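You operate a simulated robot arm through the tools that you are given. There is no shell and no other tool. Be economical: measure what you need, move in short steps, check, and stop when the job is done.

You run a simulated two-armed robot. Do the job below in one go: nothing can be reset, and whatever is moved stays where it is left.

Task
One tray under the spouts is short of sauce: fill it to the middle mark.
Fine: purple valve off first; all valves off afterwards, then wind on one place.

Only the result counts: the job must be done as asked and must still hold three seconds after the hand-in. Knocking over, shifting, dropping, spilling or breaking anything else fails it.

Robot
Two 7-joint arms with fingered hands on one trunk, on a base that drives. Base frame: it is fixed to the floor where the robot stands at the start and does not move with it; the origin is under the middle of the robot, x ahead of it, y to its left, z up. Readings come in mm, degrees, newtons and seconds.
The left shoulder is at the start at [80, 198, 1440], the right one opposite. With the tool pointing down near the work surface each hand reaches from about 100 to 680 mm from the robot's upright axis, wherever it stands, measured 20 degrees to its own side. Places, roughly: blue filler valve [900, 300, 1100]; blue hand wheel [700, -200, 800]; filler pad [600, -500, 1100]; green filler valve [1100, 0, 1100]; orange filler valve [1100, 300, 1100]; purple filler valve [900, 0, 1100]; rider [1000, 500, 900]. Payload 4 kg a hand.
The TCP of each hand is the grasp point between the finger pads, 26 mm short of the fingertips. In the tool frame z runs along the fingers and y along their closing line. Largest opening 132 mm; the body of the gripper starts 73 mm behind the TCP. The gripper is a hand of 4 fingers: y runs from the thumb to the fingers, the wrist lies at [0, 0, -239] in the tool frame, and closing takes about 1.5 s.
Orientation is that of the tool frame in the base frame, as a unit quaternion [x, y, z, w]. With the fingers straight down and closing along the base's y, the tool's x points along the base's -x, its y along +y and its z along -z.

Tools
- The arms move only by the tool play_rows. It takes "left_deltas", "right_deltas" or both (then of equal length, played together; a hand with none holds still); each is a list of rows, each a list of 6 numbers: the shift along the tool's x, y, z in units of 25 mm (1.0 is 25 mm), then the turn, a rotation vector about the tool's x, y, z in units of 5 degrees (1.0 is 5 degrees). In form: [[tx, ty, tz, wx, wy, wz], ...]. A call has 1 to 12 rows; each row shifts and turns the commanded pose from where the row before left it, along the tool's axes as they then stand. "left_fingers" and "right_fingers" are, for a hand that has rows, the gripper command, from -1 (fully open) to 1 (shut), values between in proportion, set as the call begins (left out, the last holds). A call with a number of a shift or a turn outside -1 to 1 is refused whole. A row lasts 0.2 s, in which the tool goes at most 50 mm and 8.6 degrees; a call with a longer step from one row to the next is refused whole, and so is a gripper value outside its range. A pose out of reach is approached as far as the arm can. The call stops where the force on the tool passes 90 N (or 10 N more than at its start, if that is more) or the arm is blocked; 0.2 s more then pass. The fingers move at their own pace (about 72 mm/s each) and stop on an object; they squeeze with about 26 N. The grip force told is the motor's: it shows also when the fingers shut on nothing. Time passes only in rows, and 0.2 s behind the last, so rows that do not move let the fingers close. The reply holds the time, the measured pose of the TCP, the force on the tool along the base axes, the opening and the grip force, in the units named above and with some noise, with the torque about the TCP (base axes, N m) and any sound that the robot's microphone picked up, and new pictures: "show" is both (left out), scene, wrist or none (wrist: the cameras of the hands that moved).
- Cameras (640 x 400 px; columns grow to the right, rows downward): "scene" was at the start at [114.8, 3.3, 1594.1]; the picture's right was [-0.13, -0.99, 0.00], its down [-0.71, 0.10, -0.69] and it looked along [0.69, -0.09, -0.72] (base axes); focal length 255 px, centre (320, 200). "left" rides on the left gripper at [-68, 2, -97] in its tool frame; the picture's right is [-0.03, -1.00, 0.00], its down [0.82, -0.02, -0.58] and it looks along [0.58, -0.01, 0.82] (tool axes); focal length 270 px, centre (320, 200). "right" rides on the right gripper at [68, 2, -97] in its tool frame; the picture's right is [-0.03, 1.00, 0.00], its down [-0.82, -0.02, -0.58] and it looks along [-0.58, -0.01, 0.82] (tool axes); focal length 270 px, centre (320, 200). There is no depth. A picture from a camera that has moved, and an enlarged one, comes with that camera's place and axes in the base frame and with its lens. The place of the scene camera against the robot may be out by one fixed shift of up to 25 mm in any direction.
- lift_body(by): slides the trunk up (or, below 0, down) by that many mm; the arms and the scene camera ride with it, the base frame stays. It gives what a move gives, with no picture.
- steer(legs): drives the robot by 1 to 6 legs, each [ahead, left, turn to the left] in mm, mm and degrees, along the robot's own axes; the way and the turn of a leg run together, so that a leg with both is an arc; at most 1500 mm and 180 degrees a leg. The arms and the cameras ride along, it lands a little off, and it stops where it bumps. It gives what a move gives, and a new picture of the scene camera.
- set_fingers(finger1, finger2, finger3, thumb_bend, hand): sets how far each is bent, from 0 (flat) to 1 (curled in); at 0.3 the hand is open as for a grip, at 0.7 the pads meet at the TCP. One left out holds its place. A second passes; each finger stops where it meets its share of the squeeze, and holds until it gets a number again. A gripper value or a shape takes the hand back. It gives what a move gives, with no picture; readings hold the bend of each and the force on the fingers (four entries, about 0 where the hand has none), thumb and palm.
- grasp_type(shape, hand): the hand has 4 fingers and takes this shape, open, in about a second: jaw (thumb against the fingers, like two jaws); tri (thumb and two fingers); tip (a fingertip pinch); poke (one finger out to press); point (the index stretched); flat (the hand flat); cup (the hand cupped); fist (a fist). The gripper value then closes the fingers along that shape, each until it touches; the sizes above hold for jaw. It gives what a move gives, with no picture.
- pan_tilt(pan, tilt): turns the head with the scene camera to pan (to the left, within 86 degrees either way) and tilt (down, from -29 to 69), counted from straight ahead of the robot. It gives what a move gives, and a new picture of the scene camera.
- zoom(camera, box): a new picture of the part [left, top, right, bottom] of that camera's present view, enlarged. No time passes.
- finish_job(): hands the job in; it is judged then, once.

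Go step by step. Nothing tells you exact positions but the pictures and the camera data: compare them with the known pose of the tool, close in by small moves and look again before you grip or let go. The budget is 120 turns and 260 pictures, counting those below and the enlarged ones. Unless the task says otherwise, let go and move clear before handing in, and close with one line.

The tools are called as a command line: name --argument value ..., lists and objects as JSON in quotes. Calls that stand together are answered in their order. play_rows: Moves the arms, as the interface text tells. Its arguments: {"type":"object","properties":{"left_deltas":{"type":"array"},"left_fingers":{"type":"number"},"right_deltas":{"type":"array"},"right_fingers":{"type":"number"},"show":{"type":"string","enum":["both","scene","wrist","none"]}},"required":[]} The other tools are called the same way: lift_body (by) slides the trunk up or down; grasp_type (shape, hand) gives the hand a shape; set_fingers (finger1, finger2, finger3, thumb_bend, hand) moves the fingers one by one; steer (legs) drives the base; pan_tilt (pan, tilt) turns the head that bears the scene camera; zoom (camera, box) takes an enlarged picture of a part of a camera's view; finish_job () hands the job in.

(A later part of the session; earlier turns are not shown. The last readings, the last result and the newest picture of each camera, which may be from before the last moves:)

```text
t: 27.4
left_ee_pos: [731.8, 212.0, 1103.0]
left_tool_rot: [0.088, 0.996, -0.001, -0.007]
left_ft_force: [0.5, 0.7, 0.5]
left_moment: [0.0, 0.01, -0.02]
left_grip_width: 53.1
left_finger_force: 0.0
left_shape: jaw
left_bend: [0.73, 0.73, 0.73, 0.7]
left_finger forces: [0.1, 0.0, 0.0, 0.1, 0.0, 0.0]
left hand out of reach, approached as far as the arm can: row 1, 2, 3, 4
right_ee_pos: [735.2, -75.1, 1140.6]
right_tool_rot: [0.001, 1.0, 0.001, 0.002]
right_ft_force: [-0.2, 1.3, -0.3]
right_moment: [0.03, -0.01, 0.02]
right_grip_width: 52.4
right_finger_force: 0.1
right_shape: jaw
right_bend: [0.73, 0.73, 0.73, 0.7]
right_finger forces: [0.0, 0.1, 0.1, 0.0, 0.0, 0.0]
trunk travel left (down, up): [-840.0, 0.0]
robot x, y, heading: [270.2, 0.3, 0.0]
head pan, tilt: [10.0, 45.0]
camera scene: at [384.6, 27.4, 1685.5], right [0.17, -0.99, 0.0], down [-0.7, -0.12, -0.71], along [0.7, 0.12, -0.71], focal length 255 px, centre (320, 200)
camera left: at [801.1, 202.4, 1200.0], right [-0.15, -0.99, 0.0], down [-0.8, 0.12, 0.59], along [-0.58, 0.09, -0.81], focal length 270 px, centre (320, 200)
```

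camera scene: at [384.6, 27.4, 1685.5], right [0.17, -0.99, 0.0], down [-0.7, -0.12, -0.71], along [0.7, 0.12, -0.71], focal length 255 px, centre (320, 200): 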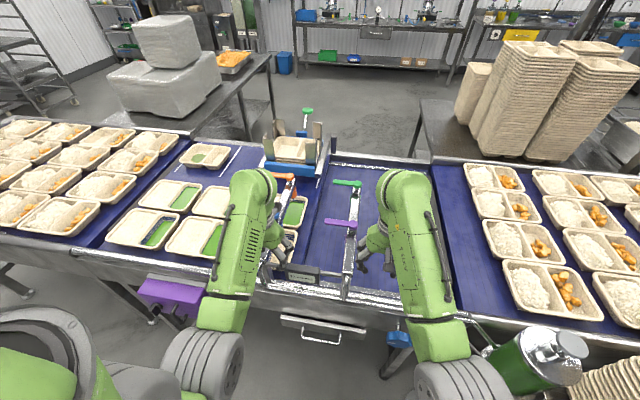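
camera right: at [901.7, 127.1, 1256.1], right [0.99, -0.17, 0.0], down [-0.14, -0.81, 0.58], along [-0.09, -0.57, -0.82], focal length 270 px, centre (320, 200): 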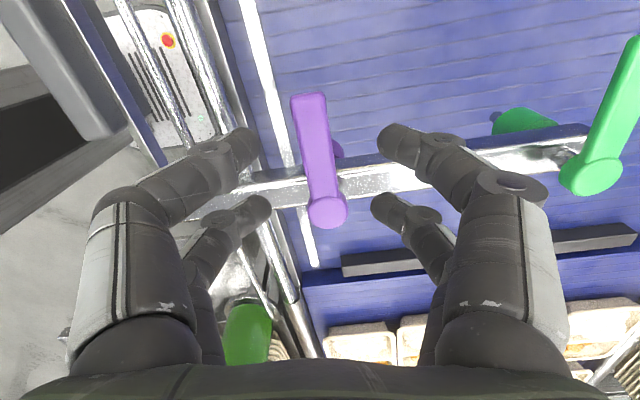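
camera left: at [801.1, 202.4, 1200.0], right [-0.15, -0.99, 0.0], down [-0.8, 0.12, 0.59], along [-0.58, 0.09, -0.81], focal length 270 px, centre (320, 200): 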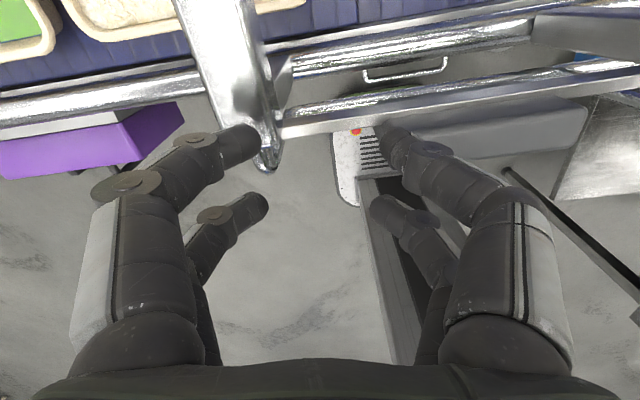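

Purple is now parallel to green, so it is off. Next I'll bring the left hand above the blue lever, turning it about 60 degrees as it goes.

play_rows --left_deltas '[[-0.435, 0.3, -0.2, 0, 0, 1], [-0.407, 0.337, -0.2, 0, 0, 1], [-0.376, 0.371, -0.2, 0, 0, 1], [-0.342, 0.402, -0.2, 0, 0, 1], [-0.306, 0.43, -0.2, 0, 0, 1], [-0.267, 0.455, -0.2, 0, 0, 1]]'

```text
t: 28.9
left_ee_pos: [833.5, 205.3, 1087.0]
left_tool_rot: [0.339, 0.941, 0.002, 0.0]
left_ft_force: [-4.8, -3.0, 6.3]
left_moment: [0.32, -0.11, -0.02]
left_grip_width: 51.4
left_finger_force: 0.1
left_shape: jaw
left_bend: [0.74, 0.74, 0.73, 0.7]
left_finger forces: [5.7, 4.2, 0.1, 0.0, 0.0, 0.0]
left hand out of reach, approached as far as the arm can: row 2, 3, 4, 5, 6
right_ee_pos: [730.4, -78.0, 1143.6]
right_tool_rot: [0.001, 1.0, 0.001, 0.003]
right_ft_force: [0.4, 0.1, -0.6]
right_moment: [0.03, 0.0, 0.01]
right_grip_width: 52.7
right_finger_force: 0.0
right_shape: jaw
right_bend: [0.73, 0.73, 0.73, 0.7]
right_finger forces: [0.0, 0.1, 0.0, 0.1, 0.0, 0.0]
trunk travel left (down, up): [-840.0, 0.0]
robot x, y, heading: [268.0, -2.4, 0.0]
head pan, tilt: [10.0, 45.0]
camera scene: at [378.1, 24.5, 1686.1], right [0.17, -0.99, 0.0], down [-0.69, -0.12, -0.71], along [0.7, 0.12, -0.7], focal length 255 px, centre (320, 200)
camera left: at [887.6, 163.2, 1183.8], right [-0.62, -0.79, 0.0], down [-0.64, 0.5, 0.58], along [-0.45, 0.36, -0.82], focal length 270 px, centre (320, 200)
```

scene: 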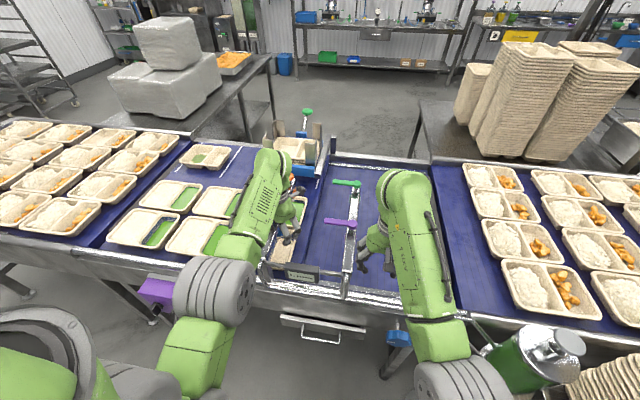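
left: 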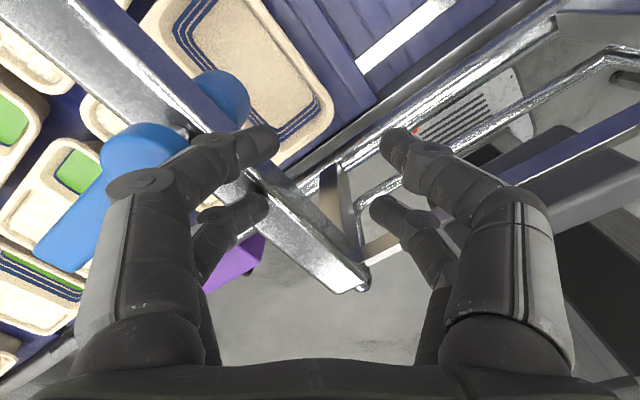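

The left arm can't hold that twist, and a finger brushed something at about 6 N. I'll back the left hand out, then shift the base so the right hand can do blue the same way it did purple.

play_rows --left_deltas '[[0, -0.3, -0.4, 0, 0, -1], [0, -0.4, -0.3, 0, 0, -1], [0, -0.4, -0.3, 0, 0, -1], [0, -0.4, -0.3, 0, 0, -1], [0.2, -0.3, -0.3, 0, 0, -1], [0.3, -0.2, -0.2, 0, 0, -1]]'

```text
t: 30.2
left_ee_pos: [800.0, 168.4, 1129.5]
left_tool_rot: [0.088, 0.996, 0.0, -0.005]
left_ft_force: [-0.3, -0.1, 0.5]
left_moment: [0.01, 0.0, 0.0]
left_grip_width: 52.8
left_finger_force: 0.0
left_shape: jaw
left_bend: [0.73, 0.73, 0.73, 0.7]
left_finger forces: [0.0, 0.1, 0.0, 0.0, 0.0, 0.0]
right_ee_pos: [732.7, -76.5, 1141.0]
right_tool_rot: [0.001, 1.0, 0.001, 0.003]
right_ft_force: [-1.1, -0.2, -0.4]
right_moment: [0.04, -0.02, -0.05]
right_grip_width: 52.4
right_finger_force: 0.0
right_shape: jaw
right_bend: [0.73, 0.73, 0.73, 0.7]
right_finger forces: [0.1, 0.0, 0.0, 0.0, 0.1, 0.0]
trunk travel left (down, up): [-840.0, 0.0]
robot x, y, heading: [270.1, 1.2, 0.2]
head pan, tilt: [10.0, 45.0]
camera scene: at [382.2, 27.3, 1685.7], right [0.17, -0.99, 0.0], down [-0.7, -0.12, -0.71], along [0.7, 0.12, -0.71], focal length 255 px, centre (320, 200)
camera left: at [869.7, 158.4, 1226.4], right [-0.15, -0.99, 0.0], down [-0.8, 0.12, 0.59], along [-0.58, 0.09, -0.81], focal length 270 px, centre (320, 200)
```

scene: 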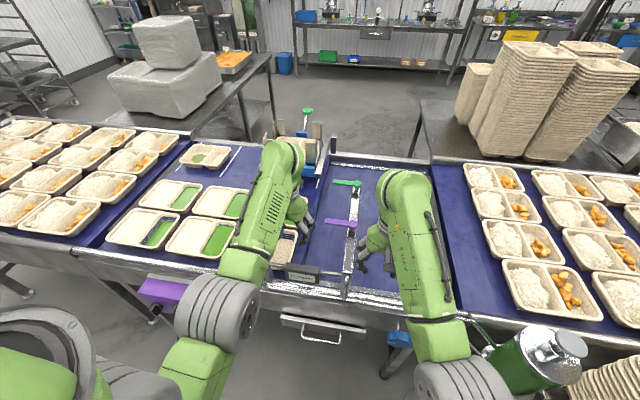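
left: 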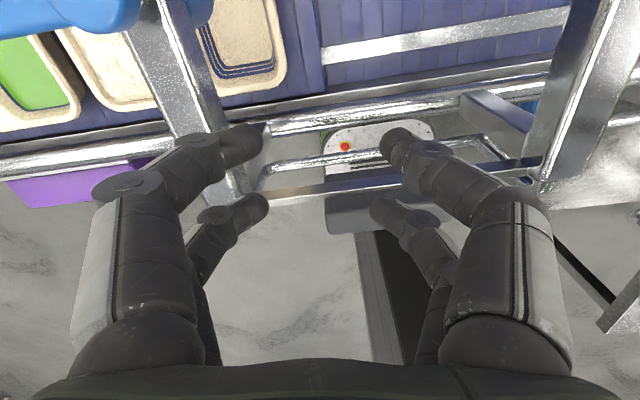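

Clear again. I'll retract the left hand behind the frame.

play_rows --left_deltas '[[1, 0, 0, 0, 0, 0], [1, 0, 0, 0, 0, 0], [1, 0, 0, 0, 0, 0], [1, 0, 0, 0, 0, 0], [1, 0, 0, 0, 0, 0], [1, 0, 0, 0, 0, 0], [1, 0, 0, 0, 0, 0]]'

```text
t: 31.9
left_ee_pos: [637.1, 188.9, 1099.7]
left_tool_rot: [0.086, 0.996, -0.001, -0.005]
left_ft_force: [0.6, 0.2, 0.0]
left_moment: [0.01, 0.01, 0.01]
left_grip_width: 53.3
left_finger_force: 0.3
left_shape: jaw
left_bend: [0.73, 0.73, 0.73, 0.7]
left_finger forces: [0.1, 0.0, 0.0, 0.0, 0.0, 0.0]
left hand out of reach, approached as far as the arm can: row 3, 4, 5, 6, 7
right_ee_pos: [732.1, -74.6, 1142.8]
right_tool_rot: [0.001, 1.0, 0.001, 0.003]
right_ft_force: [0.7, 0.4, -0.1]
right_moment: [-0.01, -0.01, 0.0]
right_grip_width: 52.3
right_finger_force: 0.0
right_shape: jaw
right_bend: [0.73, 0.73, 0.73, 0.7]
right_finger forces: [0.0, 0.1, 0.1, 0.0, 0.0, 0.0]
trunk travel left (down, up): [-840.0, 0.0]
robot x, y, heading: [272.2, 1.2, -0.1]
head pan, tilt: [10.0, 45.0]
camera scene: at [382.6, 27.5, 1685.7], right [0.17, -0.99, 0.0], down [-0.7, -0.12, -0.71], along [0.7, 0.12, -0.71], focal length 255 px, centre (320, 200)
camera left: at [707.2, 178.5, 1196.0], right [-0.15, -0.99, 0.0], down [-0.8, 0.12, 0.58], along [-0.58, 0.08, -0.81], focal length 270 px, centre (320, 200)
```

scene: 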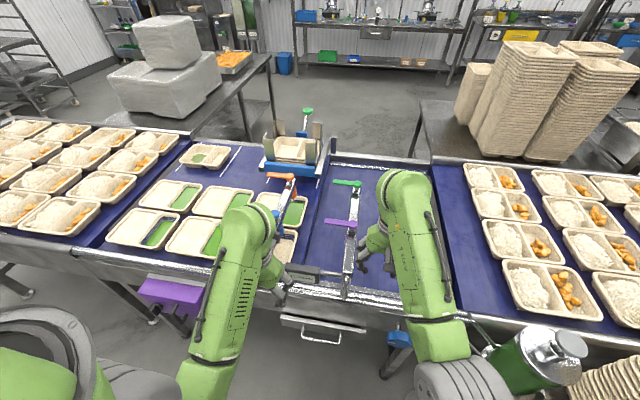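
left: 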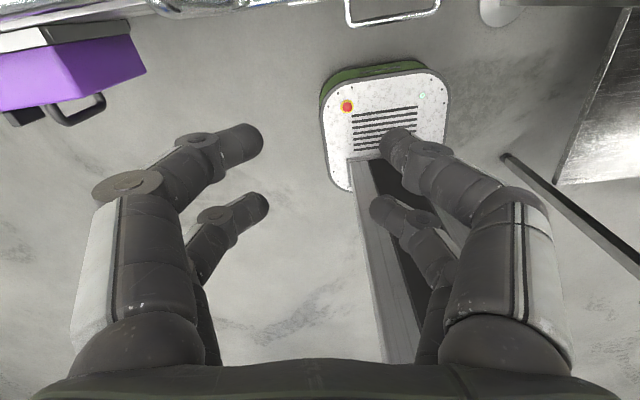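

I'll drive 240 mm to the left so that blue sits where purple was for the right hand.

steer --legs '[[0, 240, 0]]'

zoom --camera "right" --box '[0, 0, 640, 400]'

```text
t: 33.6
left_ee_pos: [640.1, 424.9, 1100.2]
left_tool_rot: [0.087, 0.996, 0.001, -0.005]
left_ft_force: [0.1, -0.1, 0.7]
left_moment: [0.02, 0.0, 0.01]
left_grip_width: 52.7
left_finger_force: 0.1
left_shape: jaw
left_bend: [0.73, 0.73, 0.73, 0.7]
left_finger forces: [0.0, 0.1, 0.0, 0.0, 0.1, 0.0]
right_ee_pos: [734.3, 160.1, 1140.1]
right_tool_rot: [0.001, 1.0, 0.003, 0.002]
right_ft_force: [-0.9, -0.5, -0.1]
right_moment: [0.04, -0.02, -0.01]
right_grip_width: 52.6
right_finger_force: 0.1
right_shape: jaw
right_bend: [0.73, 0.73, 0.73, 0.7]
right_finger forces: [0.1, 0.0, 0.0, 0.0, 0.1, 0.0]
trunk travel left (down, up): [-840.0, 0.0]
robot x, y, heading: [268.8, 234.9, -0.0]
head pan, tilt: [10.0, 45.0]
camera scene: at [384.3, 260.5, 1685.6], right [0.17, -0.99, 0.0], down [-0.7, -0.12, -0.71], along [0.7, 0.12, -0.71], focal length 255 px, centre (320, 200)
```

scene: 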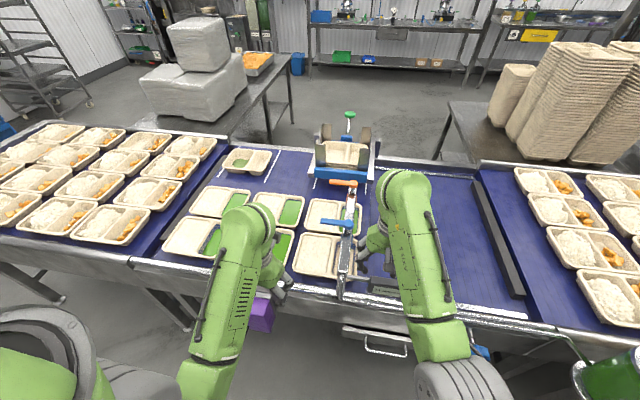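

```text
1.00 times, centred on (320, 200) of right (not enlarged: the box is as wide or as high as the picture)
camera zoom: at [664.7, 161.8, 1238.1], right [0.03, 1.0, 0.01], down [0.81, -0.03, 0.58], along [0.58, -0.01, -0.81], focal length 270 px, centre (320, 200)
```

zoom: 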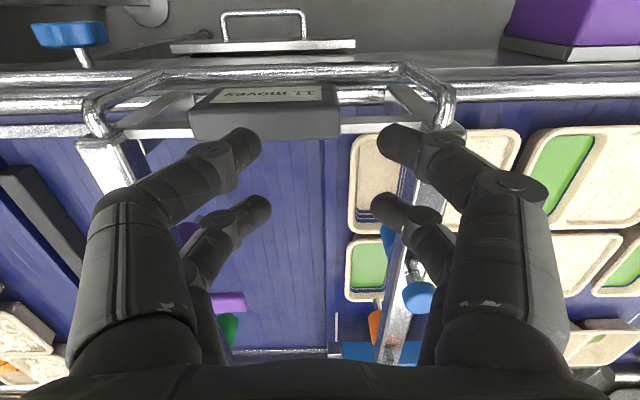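

The display now reads 11 moves, so it counts down valve, pump and wheel actions. Blue's hub is near (882, 244); I'll bring the right hand over its lever, turning 90 degrees.

play_rows --right_deltas '[[-0.328, 0.312, 0, 0, 0, 1], [-0.3, 0.339, 0, 0, 0, 1], [-0.269, 0.364, 0, 0, 0, 1], [-0.236, 0.386, -0.1, 0, 0, 1], [-0.201, 0.405, -0.1, 0, 0, 1], [-0.165, 0.421, -0.15, 0, 0, 1], [-0.128, 0.434, -0.15, 0, 0, 1], [-0.09, 0.444, -0.1, 0, 0, 1], [-0.051, 0.45, -0.1, 0, 0, 1]]'

```text
t: 35.6
left_ee_pos: [640.4, 429.2, 1099.4]
left_tool_rot: [0.086, 0.996, -0.001, -0.006]
left_ft_force: [0.9, -0.5, -0.1]
left_moment: [-0.02, 0.01, 0.0]
left_grip_width: 53.2
left_finger_force: 0.0
left_shape: jaw
left_bend: [0.73, 0.73, 0.73, 0.7]
left_finger forces: [0.1, 0.0, 0.0, 0.1, 0.1, 0.0]
right_ee_pos: [808.4, 235.3, 1159.6]
right_tool_rot: [0.385, 0.923, 0.001, 0.002]
right_ft_force: [-0.6, 0.4, 0.5]
right_moment: [-0.02, 0.01, -0.01]
right_grip_width: 52.4
right_finger_force: 0.1
right_shape: jaw
right_bend: [0.73, 0.73, 0.73, 0.7]
right_finger forces: [0.1, 0.1, 0.1, 0.0, 0.1, 0.0]
trunk travel left (down, up): [-840.0, 0.0]
robot x, y, heading: [266.0, 243.3, 0.1]
head pan, tilt: [10.0, 45.0]
camera scene: at [384.9, 267.6, 1685.5], right [0.17, -0.99, 0.0], down [-0.7, -0.12, -0.71], along [0.7, 0.12, -0.71], focal length 255 px, centre (320, 200)
camera right: at [760.2, 285.0, 1256.6], right [0.73, 0.69, 0.0], down [0.56, -0.59, 0.58], along [0.4, -0.42, -0.82], focal length 270 px, centre (320, 200)
```

scene: 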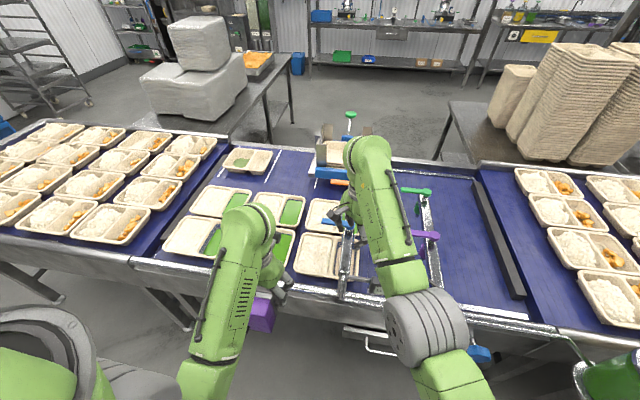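
right: 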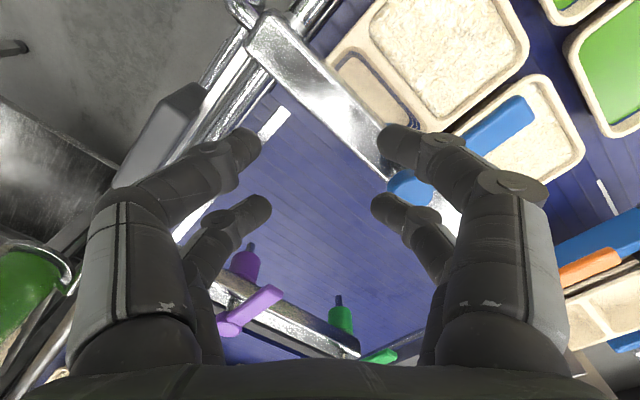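

play_rows --right_deltas '[[-0.011, 0.453, 0, 0, 0, 1], [0.028, 0.452, 0, 0, 0, 1], [0.067, 0.448, 0, 0, 0, 1], [0.106, 0.44, 0, 0, 0, 1], [0.144, 0.429, 0, 0, 0, 1], [0.181, 0.415, 0, 0, 0, 1], [0.216, 0.398, 0, 0, 0, 1], [0.25, 0.377, 0, 0, 0, 1], [0.282, 0.354, 0, 0, 0, 1], [0, 0, 0, 0, 0, 0]]' --show "wrist"

```text
t: 37.8
left_ee_pos: [639.7, 428.6, 1099.4]
left_tool_rot: [0.086, 0.996, 0.0, -0.004]
left_ft_force: [-0.3, 0.2, -1.1]
left_moment: [0.0, -0.03, 0.0]
left_grip_width: 52.9
left_finger_force: 0.1
left_shape: jaw
left_bend: [0.73, 0.73, 0.73, 0.7]
left_finger forces: [0.0, 0.1, 0.1, 0.0, 0.1, 0.0]
right_ee_pos: [882.4, 304.8, 1161.2]
right_tool_rot: [0.708, 0.706, 0.001, 0.0]
right_ft_force: [0.4, 0.5, 0.3]
right_moment: [0.01, -0.02, -0.01]
right_grip_width: 52.2
right_finger_force: 0.0
right_shape: jaw
right_bend: [0.73, 0.73, 0.73, 0.7]
right_finger forces: [0.0, 0.1, 0.0, 0.1, 0.0, 0.0]
trunk travel left (down, up): [-840.0, 0.0]
robot x, y, heading: [270.3, 240.4, -0.3]
head pan, tilt: [10.0, 45.0]
camera right: at [882.6, 373.2, 1257.4], right [1.0, -0.03, 0.0], down [-0.03, -0.82, 0.58], along [-0.01, -0.58, -0.82], focal length 270 px, centre (320, 200)
```

right: 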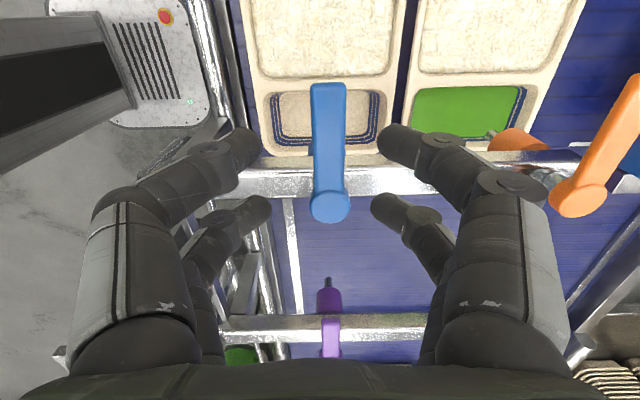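

The lever is centred near x 887 with its hub at y about 250. I'll shift 4 mm, go down 58 mm and grip.

play_rows --right_deltas '[[0.04, 0.18, 0.8, 0, 0, 0], [0, 0, 0.8, 0, 0, 0], [0, 0, 0.72, 0, 0, 0], [0, 0, 0, 0, 0, 0]]' --show "wrist"

play_rows --right_deltas '[[0, 0, 0, 0, 0, 0], [0, 0, 0, 0, 0, 0], [0, 0, 0, 0, 0, 0], [0, 0, 0, 0, 0, 0], [0, 0, 0, 0, 0, 0]]' --right_fingers 0.85 --show "wrist"

```text
t: 38.8
left_ee_pos: [638.9, 429.4, 1100.0]
left_tool_rot: [0.087, 0.996, -0.001, -0.005]
left_ft_force: [-0.7, -1.0, -0.2]
left_moment: [0.0, -0.01, 0.0]
left_grip_width: 53.0
left_finger_force: 0.0
left_shape: jaw
left_bend: [0.73, 0.73, 0.73, 0.7]
left_finger forces: [0.0, 0.0, 0.0, 0.0, 0.0, 0.0]
right_ee_pos: [887.2, 306.0, 1101.6]
right_tool_rot: [0.708, 0.706, 0.002, 0.001]
right_ft_force: [-0.5, 0.5, 0.0]
right_moment: [0.01, 0.0, 0.03]
right_grip_width: 52.1
right_finger_force: 0.1
right_shape: jaw
right_bend: [0.73, 0.73, 0.73, 0.7]
right_finger forces: [0.0, 0.0, 0.0, 0.0, 0.1, 0.0]
trunk travel left (down, up): [-840.0, 0.0]
robot x, y, heading: [268.3, 238.6, 0.0]
head pan, tilt: [10.0, 45.0]
camera right: at [887.6, 374.9, 1198.7], right [1.0, -0.03, 0.0], down [-0.02, -0.82, 0.58], along [-0.01, -0.58, -0.82], focal length 270 px, centre (320, 200)
```

right: 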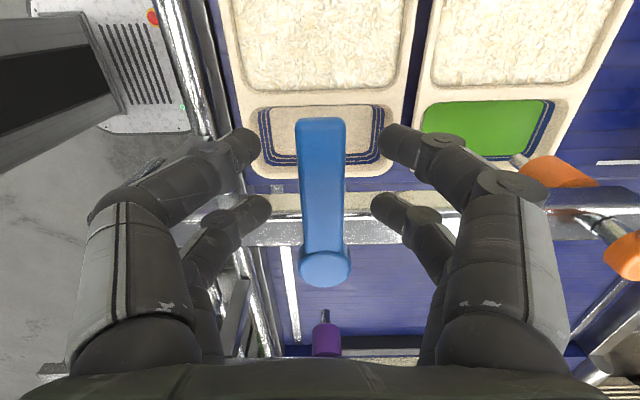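

```text
t: 40.0
left_ee_pos: [640.3, 429.4, 1098.4]
left_tool_rot: [0.086, 0.996, -0.001, -0.006]
left_ft_force: [-0.5, 0.4, -0.5]
left_moment: [0.02, 0.0, 0.02]
left_grip_width: 53.0
left_finger_force: 0.0
left_shape: jaw
left_bend: [0.73, 0.73, 0.73, 0.7]
left_finger forces: [0.1, 0.1, 0.0, 0.0, 0.0, 0.0]
right_ee_pos: [887.2, 306.0, 1100.3]
right_tool_rot: [0.708, 0.706, 0.001, 0.001]
right_ft_force: [0.8, -0.3, -3.4]
right_moment: [0.02, 0.01, 0.05]
right_grip_width: 16.0
right_finger_force: 26.1
right_shape: jaw
right_bend: [0.72, 0.72, 0.72, 0.7]
right_finger forces: [23.2, 23.3, 23.4, 0.0, 23.7, 0.1]
trunk travel left (down, up): [-840.0, 0.0]
robot x, y, heading: [267.1, 242.4, -0.2]
head pan, tilt: [10.0, 45.0]
camera right: at [887.9, 374.9, 1198.4], right [1.0, -0.03, 0.0], down [-0.02, -0.82, 0.58], along [-0.01, -0.58, -0.82], focal length 270 px, centre (320, 200)
```

right: 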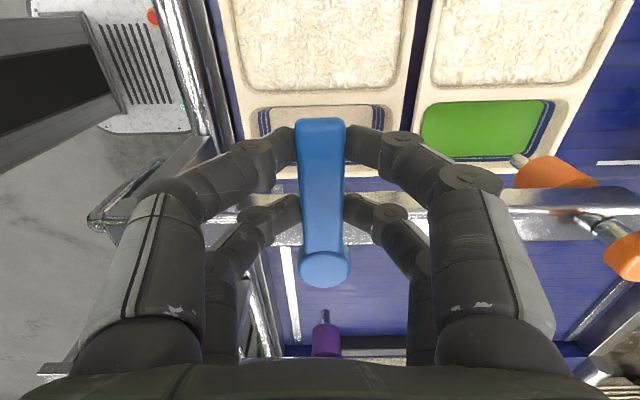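

Gripped. I'll turn it anticlockwise toward the robot, 60 degrees and then the rest.

play_rows --right_deltas '[[-0.0085, -0.195, 0, 0, 0, -1], [-0.0085, -0.195, 0, 0, 0, -1], [-0.0085, -0.195, 0, 0, 0, -1], [-0.0085, -0.195, 0, 0, 0, -1], [-0.0085, -0.195, 0, 0, 0, -1], [-0.0085, -0.195, 0, 0, 0, -1], [-0.0085, -0.195, 0, 0, 0, -1], [-0.0085, -0.195, 0, 0, 0, -1], [-0.0085, -0.195, 0, 0, 0, -1], [-0.0085, -0.195, 0, 0, 0, -1], [-0.0085, -0.195, 0, 0, 0, -1], [-0.0085, -0.195, 0, 0, 0, -1]]' --show "none"

play_rows --right_deltas '[[-0.0085, -0.195, 0, 0, 0, -1], [-0.0085, -0.195, 0, 0, 0, -1], [-0.0085, -0.195, 0, 0, 0, -1], [-0.0085, -0.195, 0, 0, 0, -1], [-0.0085, -0.195, 0, 0, 0, -1], [-0.0085, -0.195, 0, 0, 0, -1], [-0.0085, -0.195, 0, 0, 0, -1], [0, 0, 0, 0, 0, 0]]'

```text
t: 42.6
left_ee_pos: [640.5, 428.6, 1098.5]
left_tool_rot: [0.086, 0.996, 0.0, -0.006]
left_ft_force: [-0.7, 0.1, -0.8]
left_moment: [-0.01, 0.01, -0.03]
left_grip_width: 53.1
left_finger_force: 0.0
left_shape: jaw
left_bend: [0.73, 0.73, 0.73, 0.7]
left_finger forces: [0.1, 0.1, 0.0, 0.0, 0.0, 0.0]
right_ee_pos: [839.5, 277.3, 1101.0]
right_tool_rot: [0.259, 0.966, 0.002, 0.001]
right_ft_force: [1.6, -0.5, -3.2]
right_moment: [0.03, 0.01, -0.12]
right_grip_width: 15.7
right_finger_force: 25.9
right_shape: jaw
right_bend: [0.72, 0.72, 0.72, 0.7]
right_finger forces: [24.7, 23.4, 24.5, 0.0, 23.5, 0.1]
trunk travel left (down, up): [-840.0, 0.0]
robot x, y, heading: [271.1, 240.0, -0.2]
head pan, tilt: [10.0, 45.0]
```

```text
t: 44.4
left_ee_pos: [640.6, 430.0, 1098.7]
left_tool_rot: [0.087, 0.996, -0.001, -0.005]
left_ft_force: [0.2, 0.2, 0.2]
left_moment: [-0.01, -0.01, -0.01]
left_grip_width: 52.9
left_finger_force: 0.2
left_shape: jaw
left_bend: [0.73, 0.73, 0.73, 0.7]
left_finger forces: [0.0, 0.0, 0.0, 0.0, 0.0, 0.1]
right_ee_pos: [831.8, 247.4, 1101.0]
right_tool_rot: [-0.043, 0.999, 0.001, 0.001]
right_ft_force: [3.7, 9.9, -2.7]
right_moment: [0.27, -0.05, -0.63]
right_grip_width: 14.3
right_finger_force: 26.3
right_shape: jaw
right_bend: [0.72, 0.72, 0.72, 0.7]
right_finger forces: [31.2, 24.9, 26.2, 0.0, 19.6, 0.0]
trunk travel left (down, up): [-840.0, 0.0]
robot x, y, heading: [269.7, 238.6, 0.2]
head pan, tilt: [10.0, 45.0]
camera scene: at [386.4, 270.6, 1685.4], right [0.17, -0.98, 0.0], down [-0.7, -0.12, -0.71], along [0.7, 0.12, -0.71], focal length 255 px, centre (320, 200)
camera right: at [762.1, 243.6, 1198.2], right [-0.06, 1.0, 0.0], down [0.81, 0.05, 0.58], along [0.58, 0.04, -0.81], focal length 270 px, centre (320, 200)
```

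scene: 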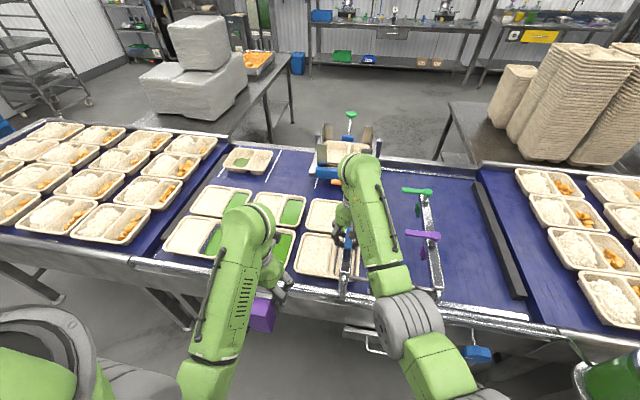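
right: 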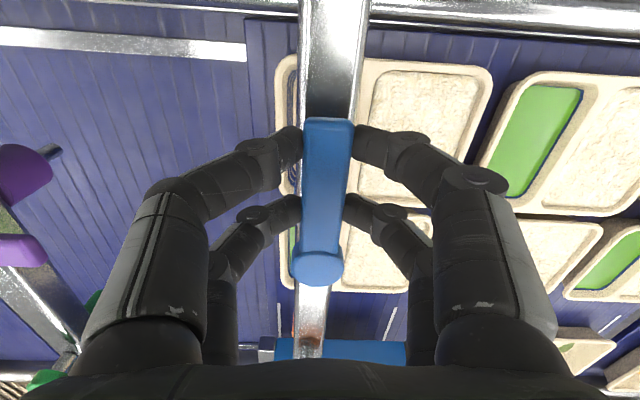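

The lever lies along the pipe at its stop. I'll release, rise and check the display.

play_rows --right_deltas '[[0, 0, 0, 0, 0, 0], [0, 0, 0, 0, 0, 0], [0, 0, 0, 0, 0, 0], [0, 0, 0, 0, 0, 0], [0, 0, -0.6, 0, 0, 0], [0, 0, -0.7, 0, 0, 0], [0, 0, -0.5, 0, 0, 0], [1, 0, 0, 0, 0, 0], [1, 0, 0, 0, 0, 0], [1, 0, 0, 0, 0, 0.5], [1, 0, 0, 0, 0, 0.5]]' --right_fingers 0.2

```text
t: 46.8
left_ee_pos: [639.4, 428.9, 1099.1]
left_tool_rot: [0.086, 0.996, 0.0, -0.005]
left_ft_force: [0.0, 0.4, -0.5]
left_moment: [-0.01, 0.02, -0.02]
left_grip_width: 53.0
left_finger_force: 0.0
left_shape: jaw
left_bend: [0.73, 0.73, 0.73, 0.7]
left_finger forces: [0.1, 0.1, 0.0, 0.0, 0.1, 0.0]
right_ee_pos: [730.6, 238.0, 1146.5]
right_tool_rot: [0.002, 1.0, 0.0, 0.002]
right_ft_force: [-1.2, 1.4, 0.4]
right_moment: [0.03, -0.03, -0.01]
right_grip_width: 52.3
right_finger_force: 0.0
right_shape: jaw
right_bend: [0.73, 0.73, 0.73, 0.7]
right_finger forces: [0.0, 0.0, 0.0, 0.0, 0.1, 0.0]
trunk travel left (down, up): [-840.0, 0.0]
robot x, y, heading: [271.5, 243.0, -0.3]
head pan, tilt: [10.0, 45.0]
camera scene: at [383.1, 267.6, 1685.7], right [0.17, -0.98, 0.0], down [-0.7, -0.12, -0.71], along [0.7, 0.12, -0.71], focal length 255 px, centre (320, 200)
camera right: at [660.0, 240.0, 1243.2], right [0.03, 1.0, 0.0], down [0.81, -0.02, 0.58], along [0.58, -0.02, -0.81], focal length 270 px, centre (320, 200)
```

scene: 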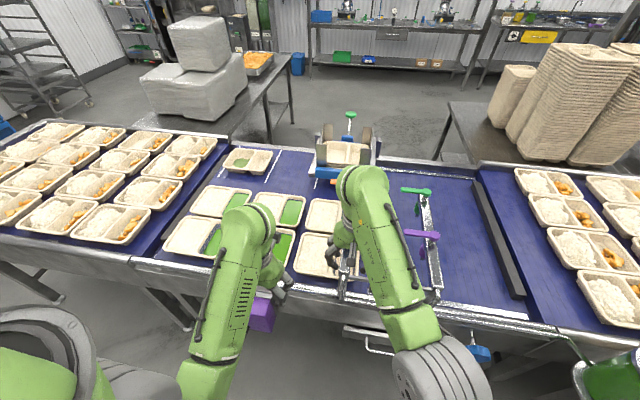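
right: 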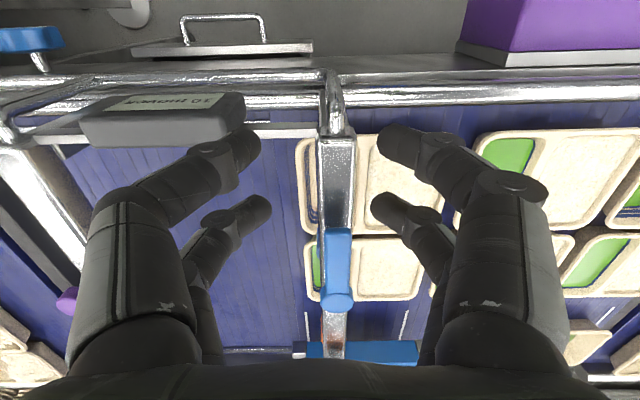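

The display shows 10, so blue is open. I'll drive back right to about y = -100 and look at the pump.

steer --legs '[[0, -340, 0]]'

pan_tilt --pan -35 --tilt 45

zoom --camera "right" --box '[0, 0, 640, 400]'

```text
t: 49.1
left_ee_pos: [638.6, 90.1, 1098.8]
left_tool_rot: [0.085, 0.996, -0.002, -0.005]
left_ft_force: [0.0, 0.0, -1.1]
left_moment: [-0.03, 0.0, 0.02]
left_grip_width: 53.0
left_finger_force: 0.1
left_shape: jaw
left_bend: [0.73, 0.73, 0.73, 0.7]
left_finger forces: [0.0, 0.0, 0.0, 0.0, 0.0, 0.0]
right_ee_pos: [731.1, -100.9, 1145.6]
right_tool_rot: [0.0, 1.0, -0.001, 0.002]
right_ft_force: [0.5, 0.6, -0.7]
right_moment: [-0.02, 0.01, -0.01]
right_grip_width: 52.1
right_finger_force: 0.2
right_shape: jaw
right_bend: [0.73, 0.73, 0.73, 0.7]
right_finger forces: [0.0, 0.0, 0.0, 0.0, 0.0, 0.1]
trunk travel left (down, up): [-840.0, 0.0]
robot x, y, heading: [270.2, -101.9, -0.0]
head pan, tilt: [10.0, 45.0]
camera scene: at [383.9, -69.5, 1685.5], right [0.17, -0.98, 0.0], down [-0.7, -0.13, -0.71], along [0.7, 0.12, -0.71], focal length 255 px, centre (320, 200)
```

scene: 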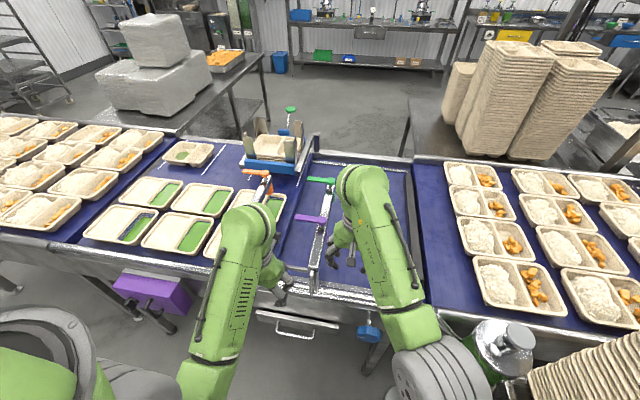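

```text
t: 50.2
left_ee_pos: [639.0, 87.7, 1099.0]
left_tool_rot: [0.085, 0.996, 0.0, -0.004]
left_ft_force: [0.2, -0.2, 0.7]
left_moment: [-0.01, -0.03, 0.04]
left_grip_width: 53.0
left_finger_force: 0.0
left_shape: jaw
left_bend: [0.73, 0.73, 0.73, 0.7]
left_finger forces: [0.0, 0.1, 0.0, 0.0, 0.0, 0.0]
right_ee_pos: [731.3, -102.1, 1146.4]
right_tool_rot: [0.0, 1.0, 0.001, 0.001]
right_ft_force: [-0.6, -0.7, -0.2]
right_moment: [0.0, 0.01, -0.01]
right_grip_width: 52.1
right_finger_force: 0.1
right_shape: jaw
right_bend: [0.73, 0.73, 0.73, 0.7]
right_finger forces: [0.0, 0.0, 0.0, 0.1, 0.0, 0.0]
trunk travel left (down, up): [-840.0, 0.0]
robot x, y, heading: [268.2, -102.9, 0.1]
head pan, tilt: [-35.0, 45.0]
camera scene: at [370.5, -134.9, 1685.6], right [-0.57, -0.82, 0.0], down [-0.58, 0.4, -0.71], along [0.58, -0.4, -0.71], focal length 255 px, centre (320, 200)
```

scene: 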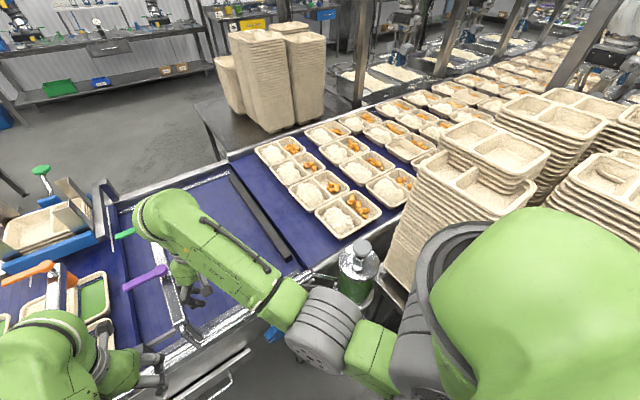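

```text
1.00 times, centred on (320, 200) of right (not enlarged: the box is as wide or as high as the picture)
camera zoom: at [660.9, -101.1, 1243.0], right [0.02, 1.0, 0.0], down [0.81, -0.02, 0.58], along [0.58, -0.01, -0.81], focal length 270 px, centre (320, 200)
```

zoom: 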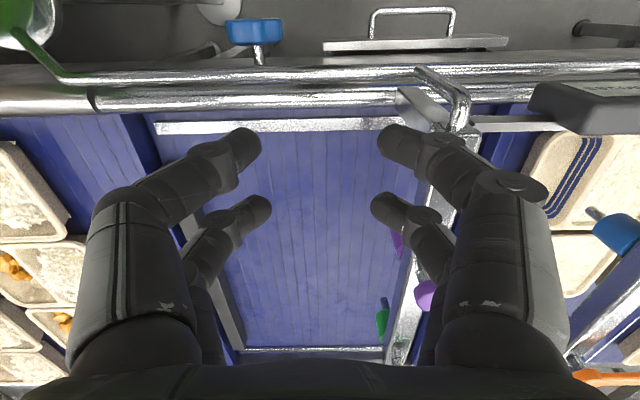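

The pump pad is at about (640, -455, 1100). That is too close for the arm to get above it, so I'll step back and left a little, make a fist and move over.

steer --legs '[[-40, 120, 0]]'

grasp_type --shape "fist" --hand "right"

play_rows --right_deltas '[[0, -1, 0, 0, 0, 0], [0, -1, 0, 0, 0, 0], [0, -1, 0, 0, 0, 0], [0, -1, 0, 0, 0, 0], [0, -1, 0, 0, 0, 0], [0, -1, 0, 0, 0, 0], [0, -1, -0.2, 0, 0, 0], [0, -1, -0.2, 0, 0, 0], [0, -1, -0.2, 0, 0, 0], [0, -1, -0.2, 0, 0, 0], [0, -1, -0.2, 0, 0, 0], [0, -1, -0.2, 0, 0, 0]]'

```text
t: 51.5
left_ee_pos: [601.0, 204.4, 1098.4]
left_tool_rot: [0.086, 0.996, 0.001, -0.007]
left_ft_force: [0.1, -0.5, 0.2]
left_moment: [0.04, -0.01, 0.01]
left_grip_width: 53.4
left_finger_force: 0.1
left_shape: jaw
left_bend: [0.73, 0.73, 0.73, 0.7]
left_finger forces: [0.1, 0.0, 0.1, 0.0, 0.0, 0.0]
right_ee_pos: [693.0, 10.9, 1143.9]
right_tool_rot: [0.0, 1.0, 0.003, 0.001]
right_ft_force: [0.0, -0.1, -1.1]
right_moment: [0.03, 0.0, -0.02]
right_grip_width: 52.5
right_finger_force: 0.0
right_shape: jaw
right_bend: [0.73, 0.73, 0.73, 0.7]
right_finger forces: [0.0, 0.1, 0.0, 0.0, 0.1, 0.0]
trunk travel left (down, up): [-840.0, 0.0]
robot x, y, heading: [227.7, 18.0, 0.2]
head pan, tilt: [-35.0, 45.0]
camera scene: at [333.3, -22.5, 1685.2], right [-0.57, -0.82, 0.0], down [-0.58, 0.41, -0.7], along [0.58, -0.4, -0.71], focal length 255 px, centre (320, 200)
```

scene: 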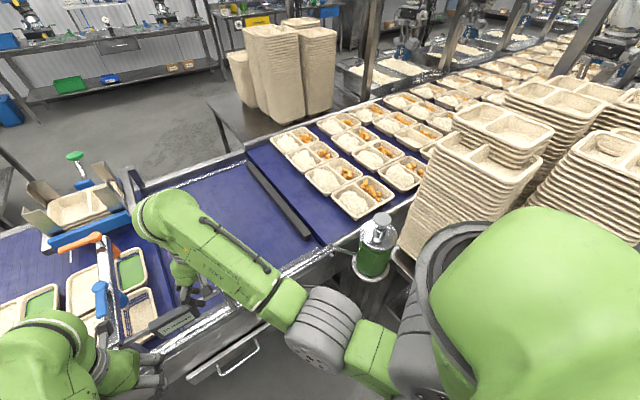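

```text
t: 52.4
left_ee_pos: [599.2, 210.0, 1100.0]
left_tool_rot: [0.086, 0.996, -0.002, -0.005]
left_ft_force: [0.2, 1.0, 0.5]
left_moment: [0.02, 0.01, 0.03]
left_grip_width: 53.2
left_finger_force: 0.2
left_shape: jaw
left_bend: [0.73, 0.73, 0.73, 0.7]
left_finger forces: [0.0, 0.1, 0.1, 0.0, 0.0, 0.1]
right_ee_pos: [690.6, 19.0, 1145.3]
right_tool_rot: [0.0, 1.0, 0.0, 0.003]
right_ft_force: [0.4, 0.1, -0.9]
right_moment: [-0.03, 0.02, 0.04]
right_grip_width: 0.0
right_finger_force: 0.0
right_shape: fist
right_bend: [1.0, 1.0, 1.0, 0.53]
right_finger forces: [0.0, 0.0, 0.0, 0.1, 0.1, 0.0]
trunk travel left (down, up): [-840.0, 0.0]
robot x, y, heading: [232.5, 13.9, -0.1]
head pan, tilt: [-35.0, 45.0]
```

```text
t: 55.0
left_ee_pos: [598.7, 207.8, 1098.5]
left_tool_rot: [0.085, 0.996, 0.0, -0.004]
left_ft_force: [-0.9, -0.9, 0.7]
left_moment: [-0.04, 0.0, -0.02]
left_grip_width: 53.1
left_finger_force: 0.1
left_shape: jaw
left_bend: [0.73, 0.73, 0.73, 0.7]
left_finger forces: [0.0, 0.0, 0.0, 0.1, 0.0, 0.0]
right_ee_pos: [710.1, -283.7, 1147.4]
right_tool_rot: [0.0, 1.0, 0.001, 0.002]
right_ft_force: [-0.1, -0.6, 0.3]
right_moment: [0.02, 0.01, 0.0]
right_grip_width: 0.1
right_finger_force: 0.1
right_shape: fist
right_bend: [1.0, 1.0, 1.0, 0.53]
right_finger forces: [0.0, 0.0, 0.0, 0.0, 0.1, 0.1]
right hand out of reach, approached as far as the arm can: row 3, 4, 5, 7, 8, 9, 10
trunk travel left (down, up): [-840.0, 0.0]
robot x, y, heading: [229.5, 19.1, -0.1]
head pan, tilt: [-35.0, 45.0]
camera scene: at [331.0, -15.5, 1685.5], right [-0.57, -0.82, 0.0], down [-0.58, 0.41, -0.71], along [0.58, -0.41, -0.71], focal length 255 px, centre (320, 200)
camera right: at [639.4, -281.0, 1244.4], right [0.03, 1.0, 0.0], down [0.81, -0.02, 0.58], along [0.58, -0.01, -0.81], focal length 270 px, centre (320, 200)
```

scene: 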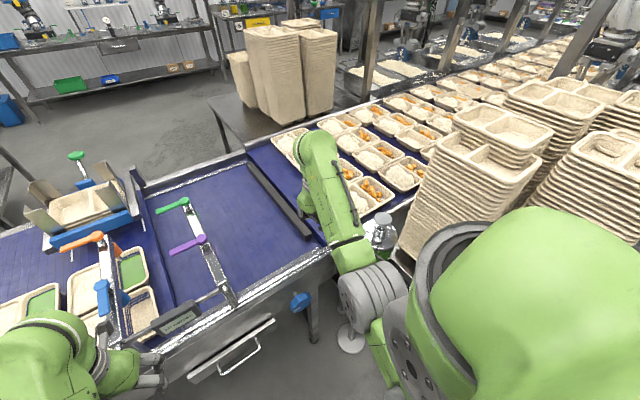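
right: 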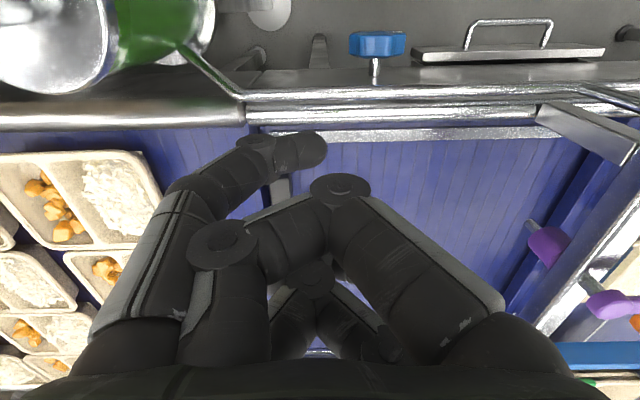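

Pad estimate from three views is about (645, -463, 1092). I'll use closed jaw fingers instead of the fist, and move nearer while staying high.

grasp_type --shape "jaw" --hand "right"

play_rows --right_deltas '[[0, -1, 0, 0, 0, 0], [0, -1, 0, 0, 0, 0], [0, -1, -0.1, 0, 0, 0], [0, -1, -0.2, 0, 0, 0], [0, -0.6, -0.2, 0, 0, 0], [0, 0, 0, 0, 0, 0], [0, 0, 0, 0, 0, 0]]' --right_fingers 1

```text
t: 55.9
left_ee_pos: [600.2, 207.1, 1098.3]
left_tool_rot: [0.085, 0.996, -0.001, -0.005]
left_ft_force: [-0.5, 0.1, -0.5]
left_moment: [0.03, 0.0, 0.0]
left_grip_width: 53.2
left_finger_force: 0.0
left_shape: jaw
left_bend: [0.73, 0.73, 0.73, 0.7]
left_finger forces: [0.0, 0.1, 0.0, 0.1, 0.0, 0.1]
right_ee_pos: [709.1, -282.0, 1148.1]
right_tool_rot: [0.0, 1.0, 0.001, 0.003]
right_ft_force: [-0.5, -0.3, -0.3]
right_moment: [0.03, 0.01, 0.01]
right_grip_width: 132.0
right_finger_force: 0.0
right_shape: jaw
right_bend: [0.3, 0.3, 0.3, 0.3]
right_finger forces: [0.0, 0.1, 0.1, 0.1, 0.1, 0.0]
trunk travel left (down, up): [-840.0, 0.0]
robot x, y, heading: [228.3, 20.2, -0.0]
head pan, tilt: [-35.0, 45.0]
```

```text
t: 57.5
left_ee_pos: [599.1, 208.4, 1099.0]
left_tool_rot: [0.086, 0.996, 0.0, -0.005]
left_ft_force: [0.4, -0.9, -0.4]
left_moment: [-0.01, -0.01, 0.01]
left_grip_width: 53.2
left_finger_force: 0.1
left_shape: jaw
left_bend: [0.73, 0.73, 0.73, 0.7]
left_finger forces: [0.1, 0.0, 0.0, 0.1, 0.0, 0.0]
right_ee_pos: [707.7, -395.1, 1160.5]
right_tool_rot: [0.001, 1.0, 0.0, 0.002]
right_ft_force: [0.6, 1.0, -0.7]
right_moment: [0.03, -0.01, -0.01]
right_grip_width: 0.0
right_finger_force: 27.0
right_shape: jaw
right_bend: [0.62, 0.63, 0.63, 0.7]
right_finger forces: [0.0, 0.0, 0.1, 0.1, 0.0, 0.0]
trunk travel left (down, up): [-840.0, 0.0]
robot x, y, heading: [231.8, 20.7, -0.1]
head pan, tilt: [-35.0, 45.0]
camera scene: at [330.7, -14.1, 1685.6], right [-0.57, -0.82, 0.0], down [-0.58, 0.41, -0.71], along [0.58, -0.41, -0.71], focal length 255 px, centre (320, 200)
camera right: at [638.3, -393.7, 1258.2], right [0.03, 1.0, 0.0], down [0.81, -0.02, 0.58], along [0.58, -0.01, -0.81], focal length 270 px, centre (320, 200)
```

scene: 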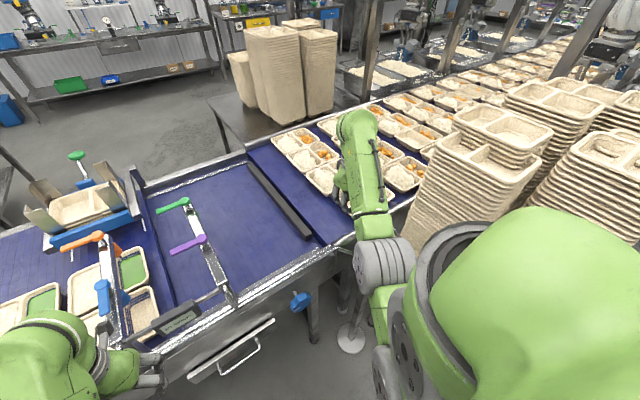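
right: 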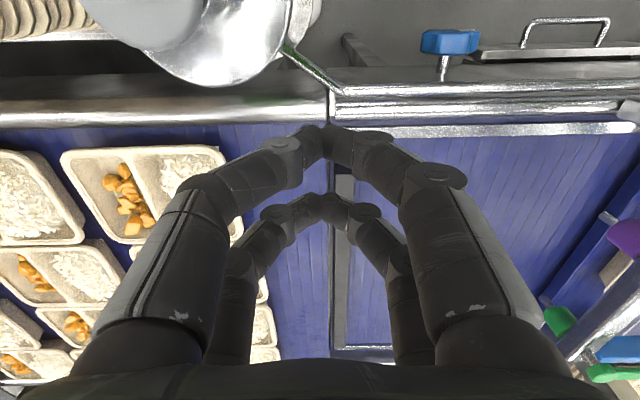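

The height is good (fingertips at 1134). I'll move to directly above the pad.

play_rows --right_deltas '[[0, -0.9, -0.1, 0, 0, 0], [0, -0.9, -0.1, 0, 0, 0], [0, -0.92, 0, 0, 0, 0], [0.8, 0, 0, 0, 0, 0], [0.8, 0, 0, 0, 0, 0], [0.9, 0, 0, 0, 0, 0], [0, 0, 0, 0, 0, 0]]'

zoom --camera "scene" --box '[300, 180, 440, 280]'

```text
t: 59.0
left_ee_pos: [598.9, 208.3, 1098.6]
left_tool_rot: [0.086, 0.996, -0.001, -0.005]
left_ft_force: [-0.1, 0.4, -0.4]
left_moment: [0.0, 0.03, 0.03]
left_grip_width: 52.9
left_finger_force: 0.0
left_shape: jaw
left_bend: [0.73, 0.73, 0.73, 0.7]
left_finger forces: [0.2, 0.0, 0.0, 0.1, 0.1, 0.1]
right_ee_pos: [644.8, -465.0, 1166.4]
right_tool_rot: [0.0, 1.0, 0.001, 0.002]
right_ft_force: [-0.7, -0.2, -0.4]
right_moment: [-0.03, -0.03, -0.01]
right_grip_width: 0.0
right_finger_force: 26.3
right_shape: jaw
right_bend: [0.62, 0.63, 0.63, 0.7]
right_finger forces: [0.0, 0.1, 0.0, 0.0, 0.0, 0.0]
trunk travel left (down, up): [-840.0, 0.0]
robot x, y, heading: [227.7, 17.5, -0.0]
head pan, tilt: [-35.0, 45.0]
camera scene: at [331.2, -14.8, 1685.5], right [-0.57, -0.82, 0.0], down [-0.58, 0.41, -0.71], along [0.58, -0.41, -0.71], focal length 255 px, centre (320, 200)
camera right: at [575.3, -462.3, 1264.0], right [0.03, 1.0, 0.0], down [0.81, -0.02, 0.58], along [0.58, -0.01, -0.81], focal length 270 px, centre (320, 200)
```

scene: 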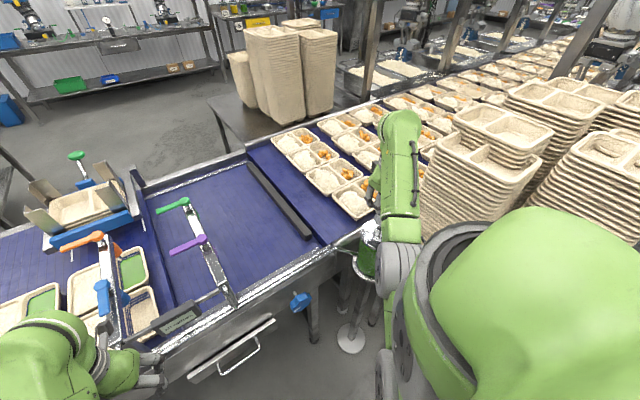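
right: 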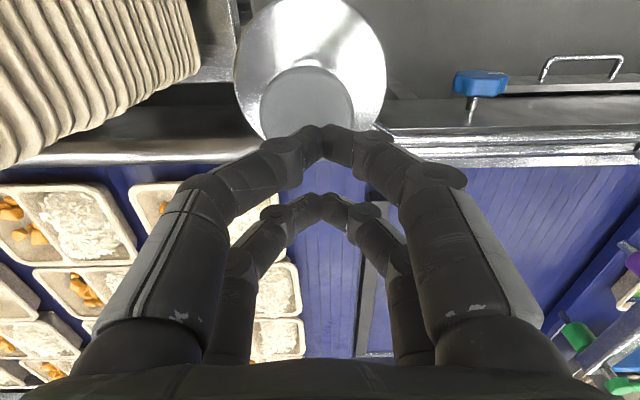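

```text
4.00 times, centred on (370, 230) of scene
camera zoom: at [331.2, -14.8, 1685.5], right [-0.57, -0.82, 0.0], down [-0.58, 0.41, -0.71], along [0.58, -0.41, -0.71], focal length 1018 px, centre (120, 80)
```

zoom: 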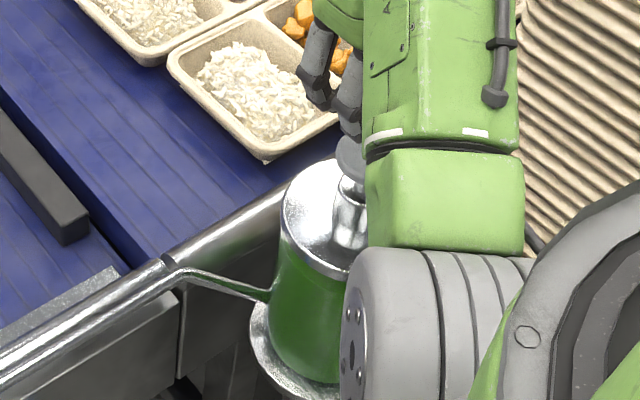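

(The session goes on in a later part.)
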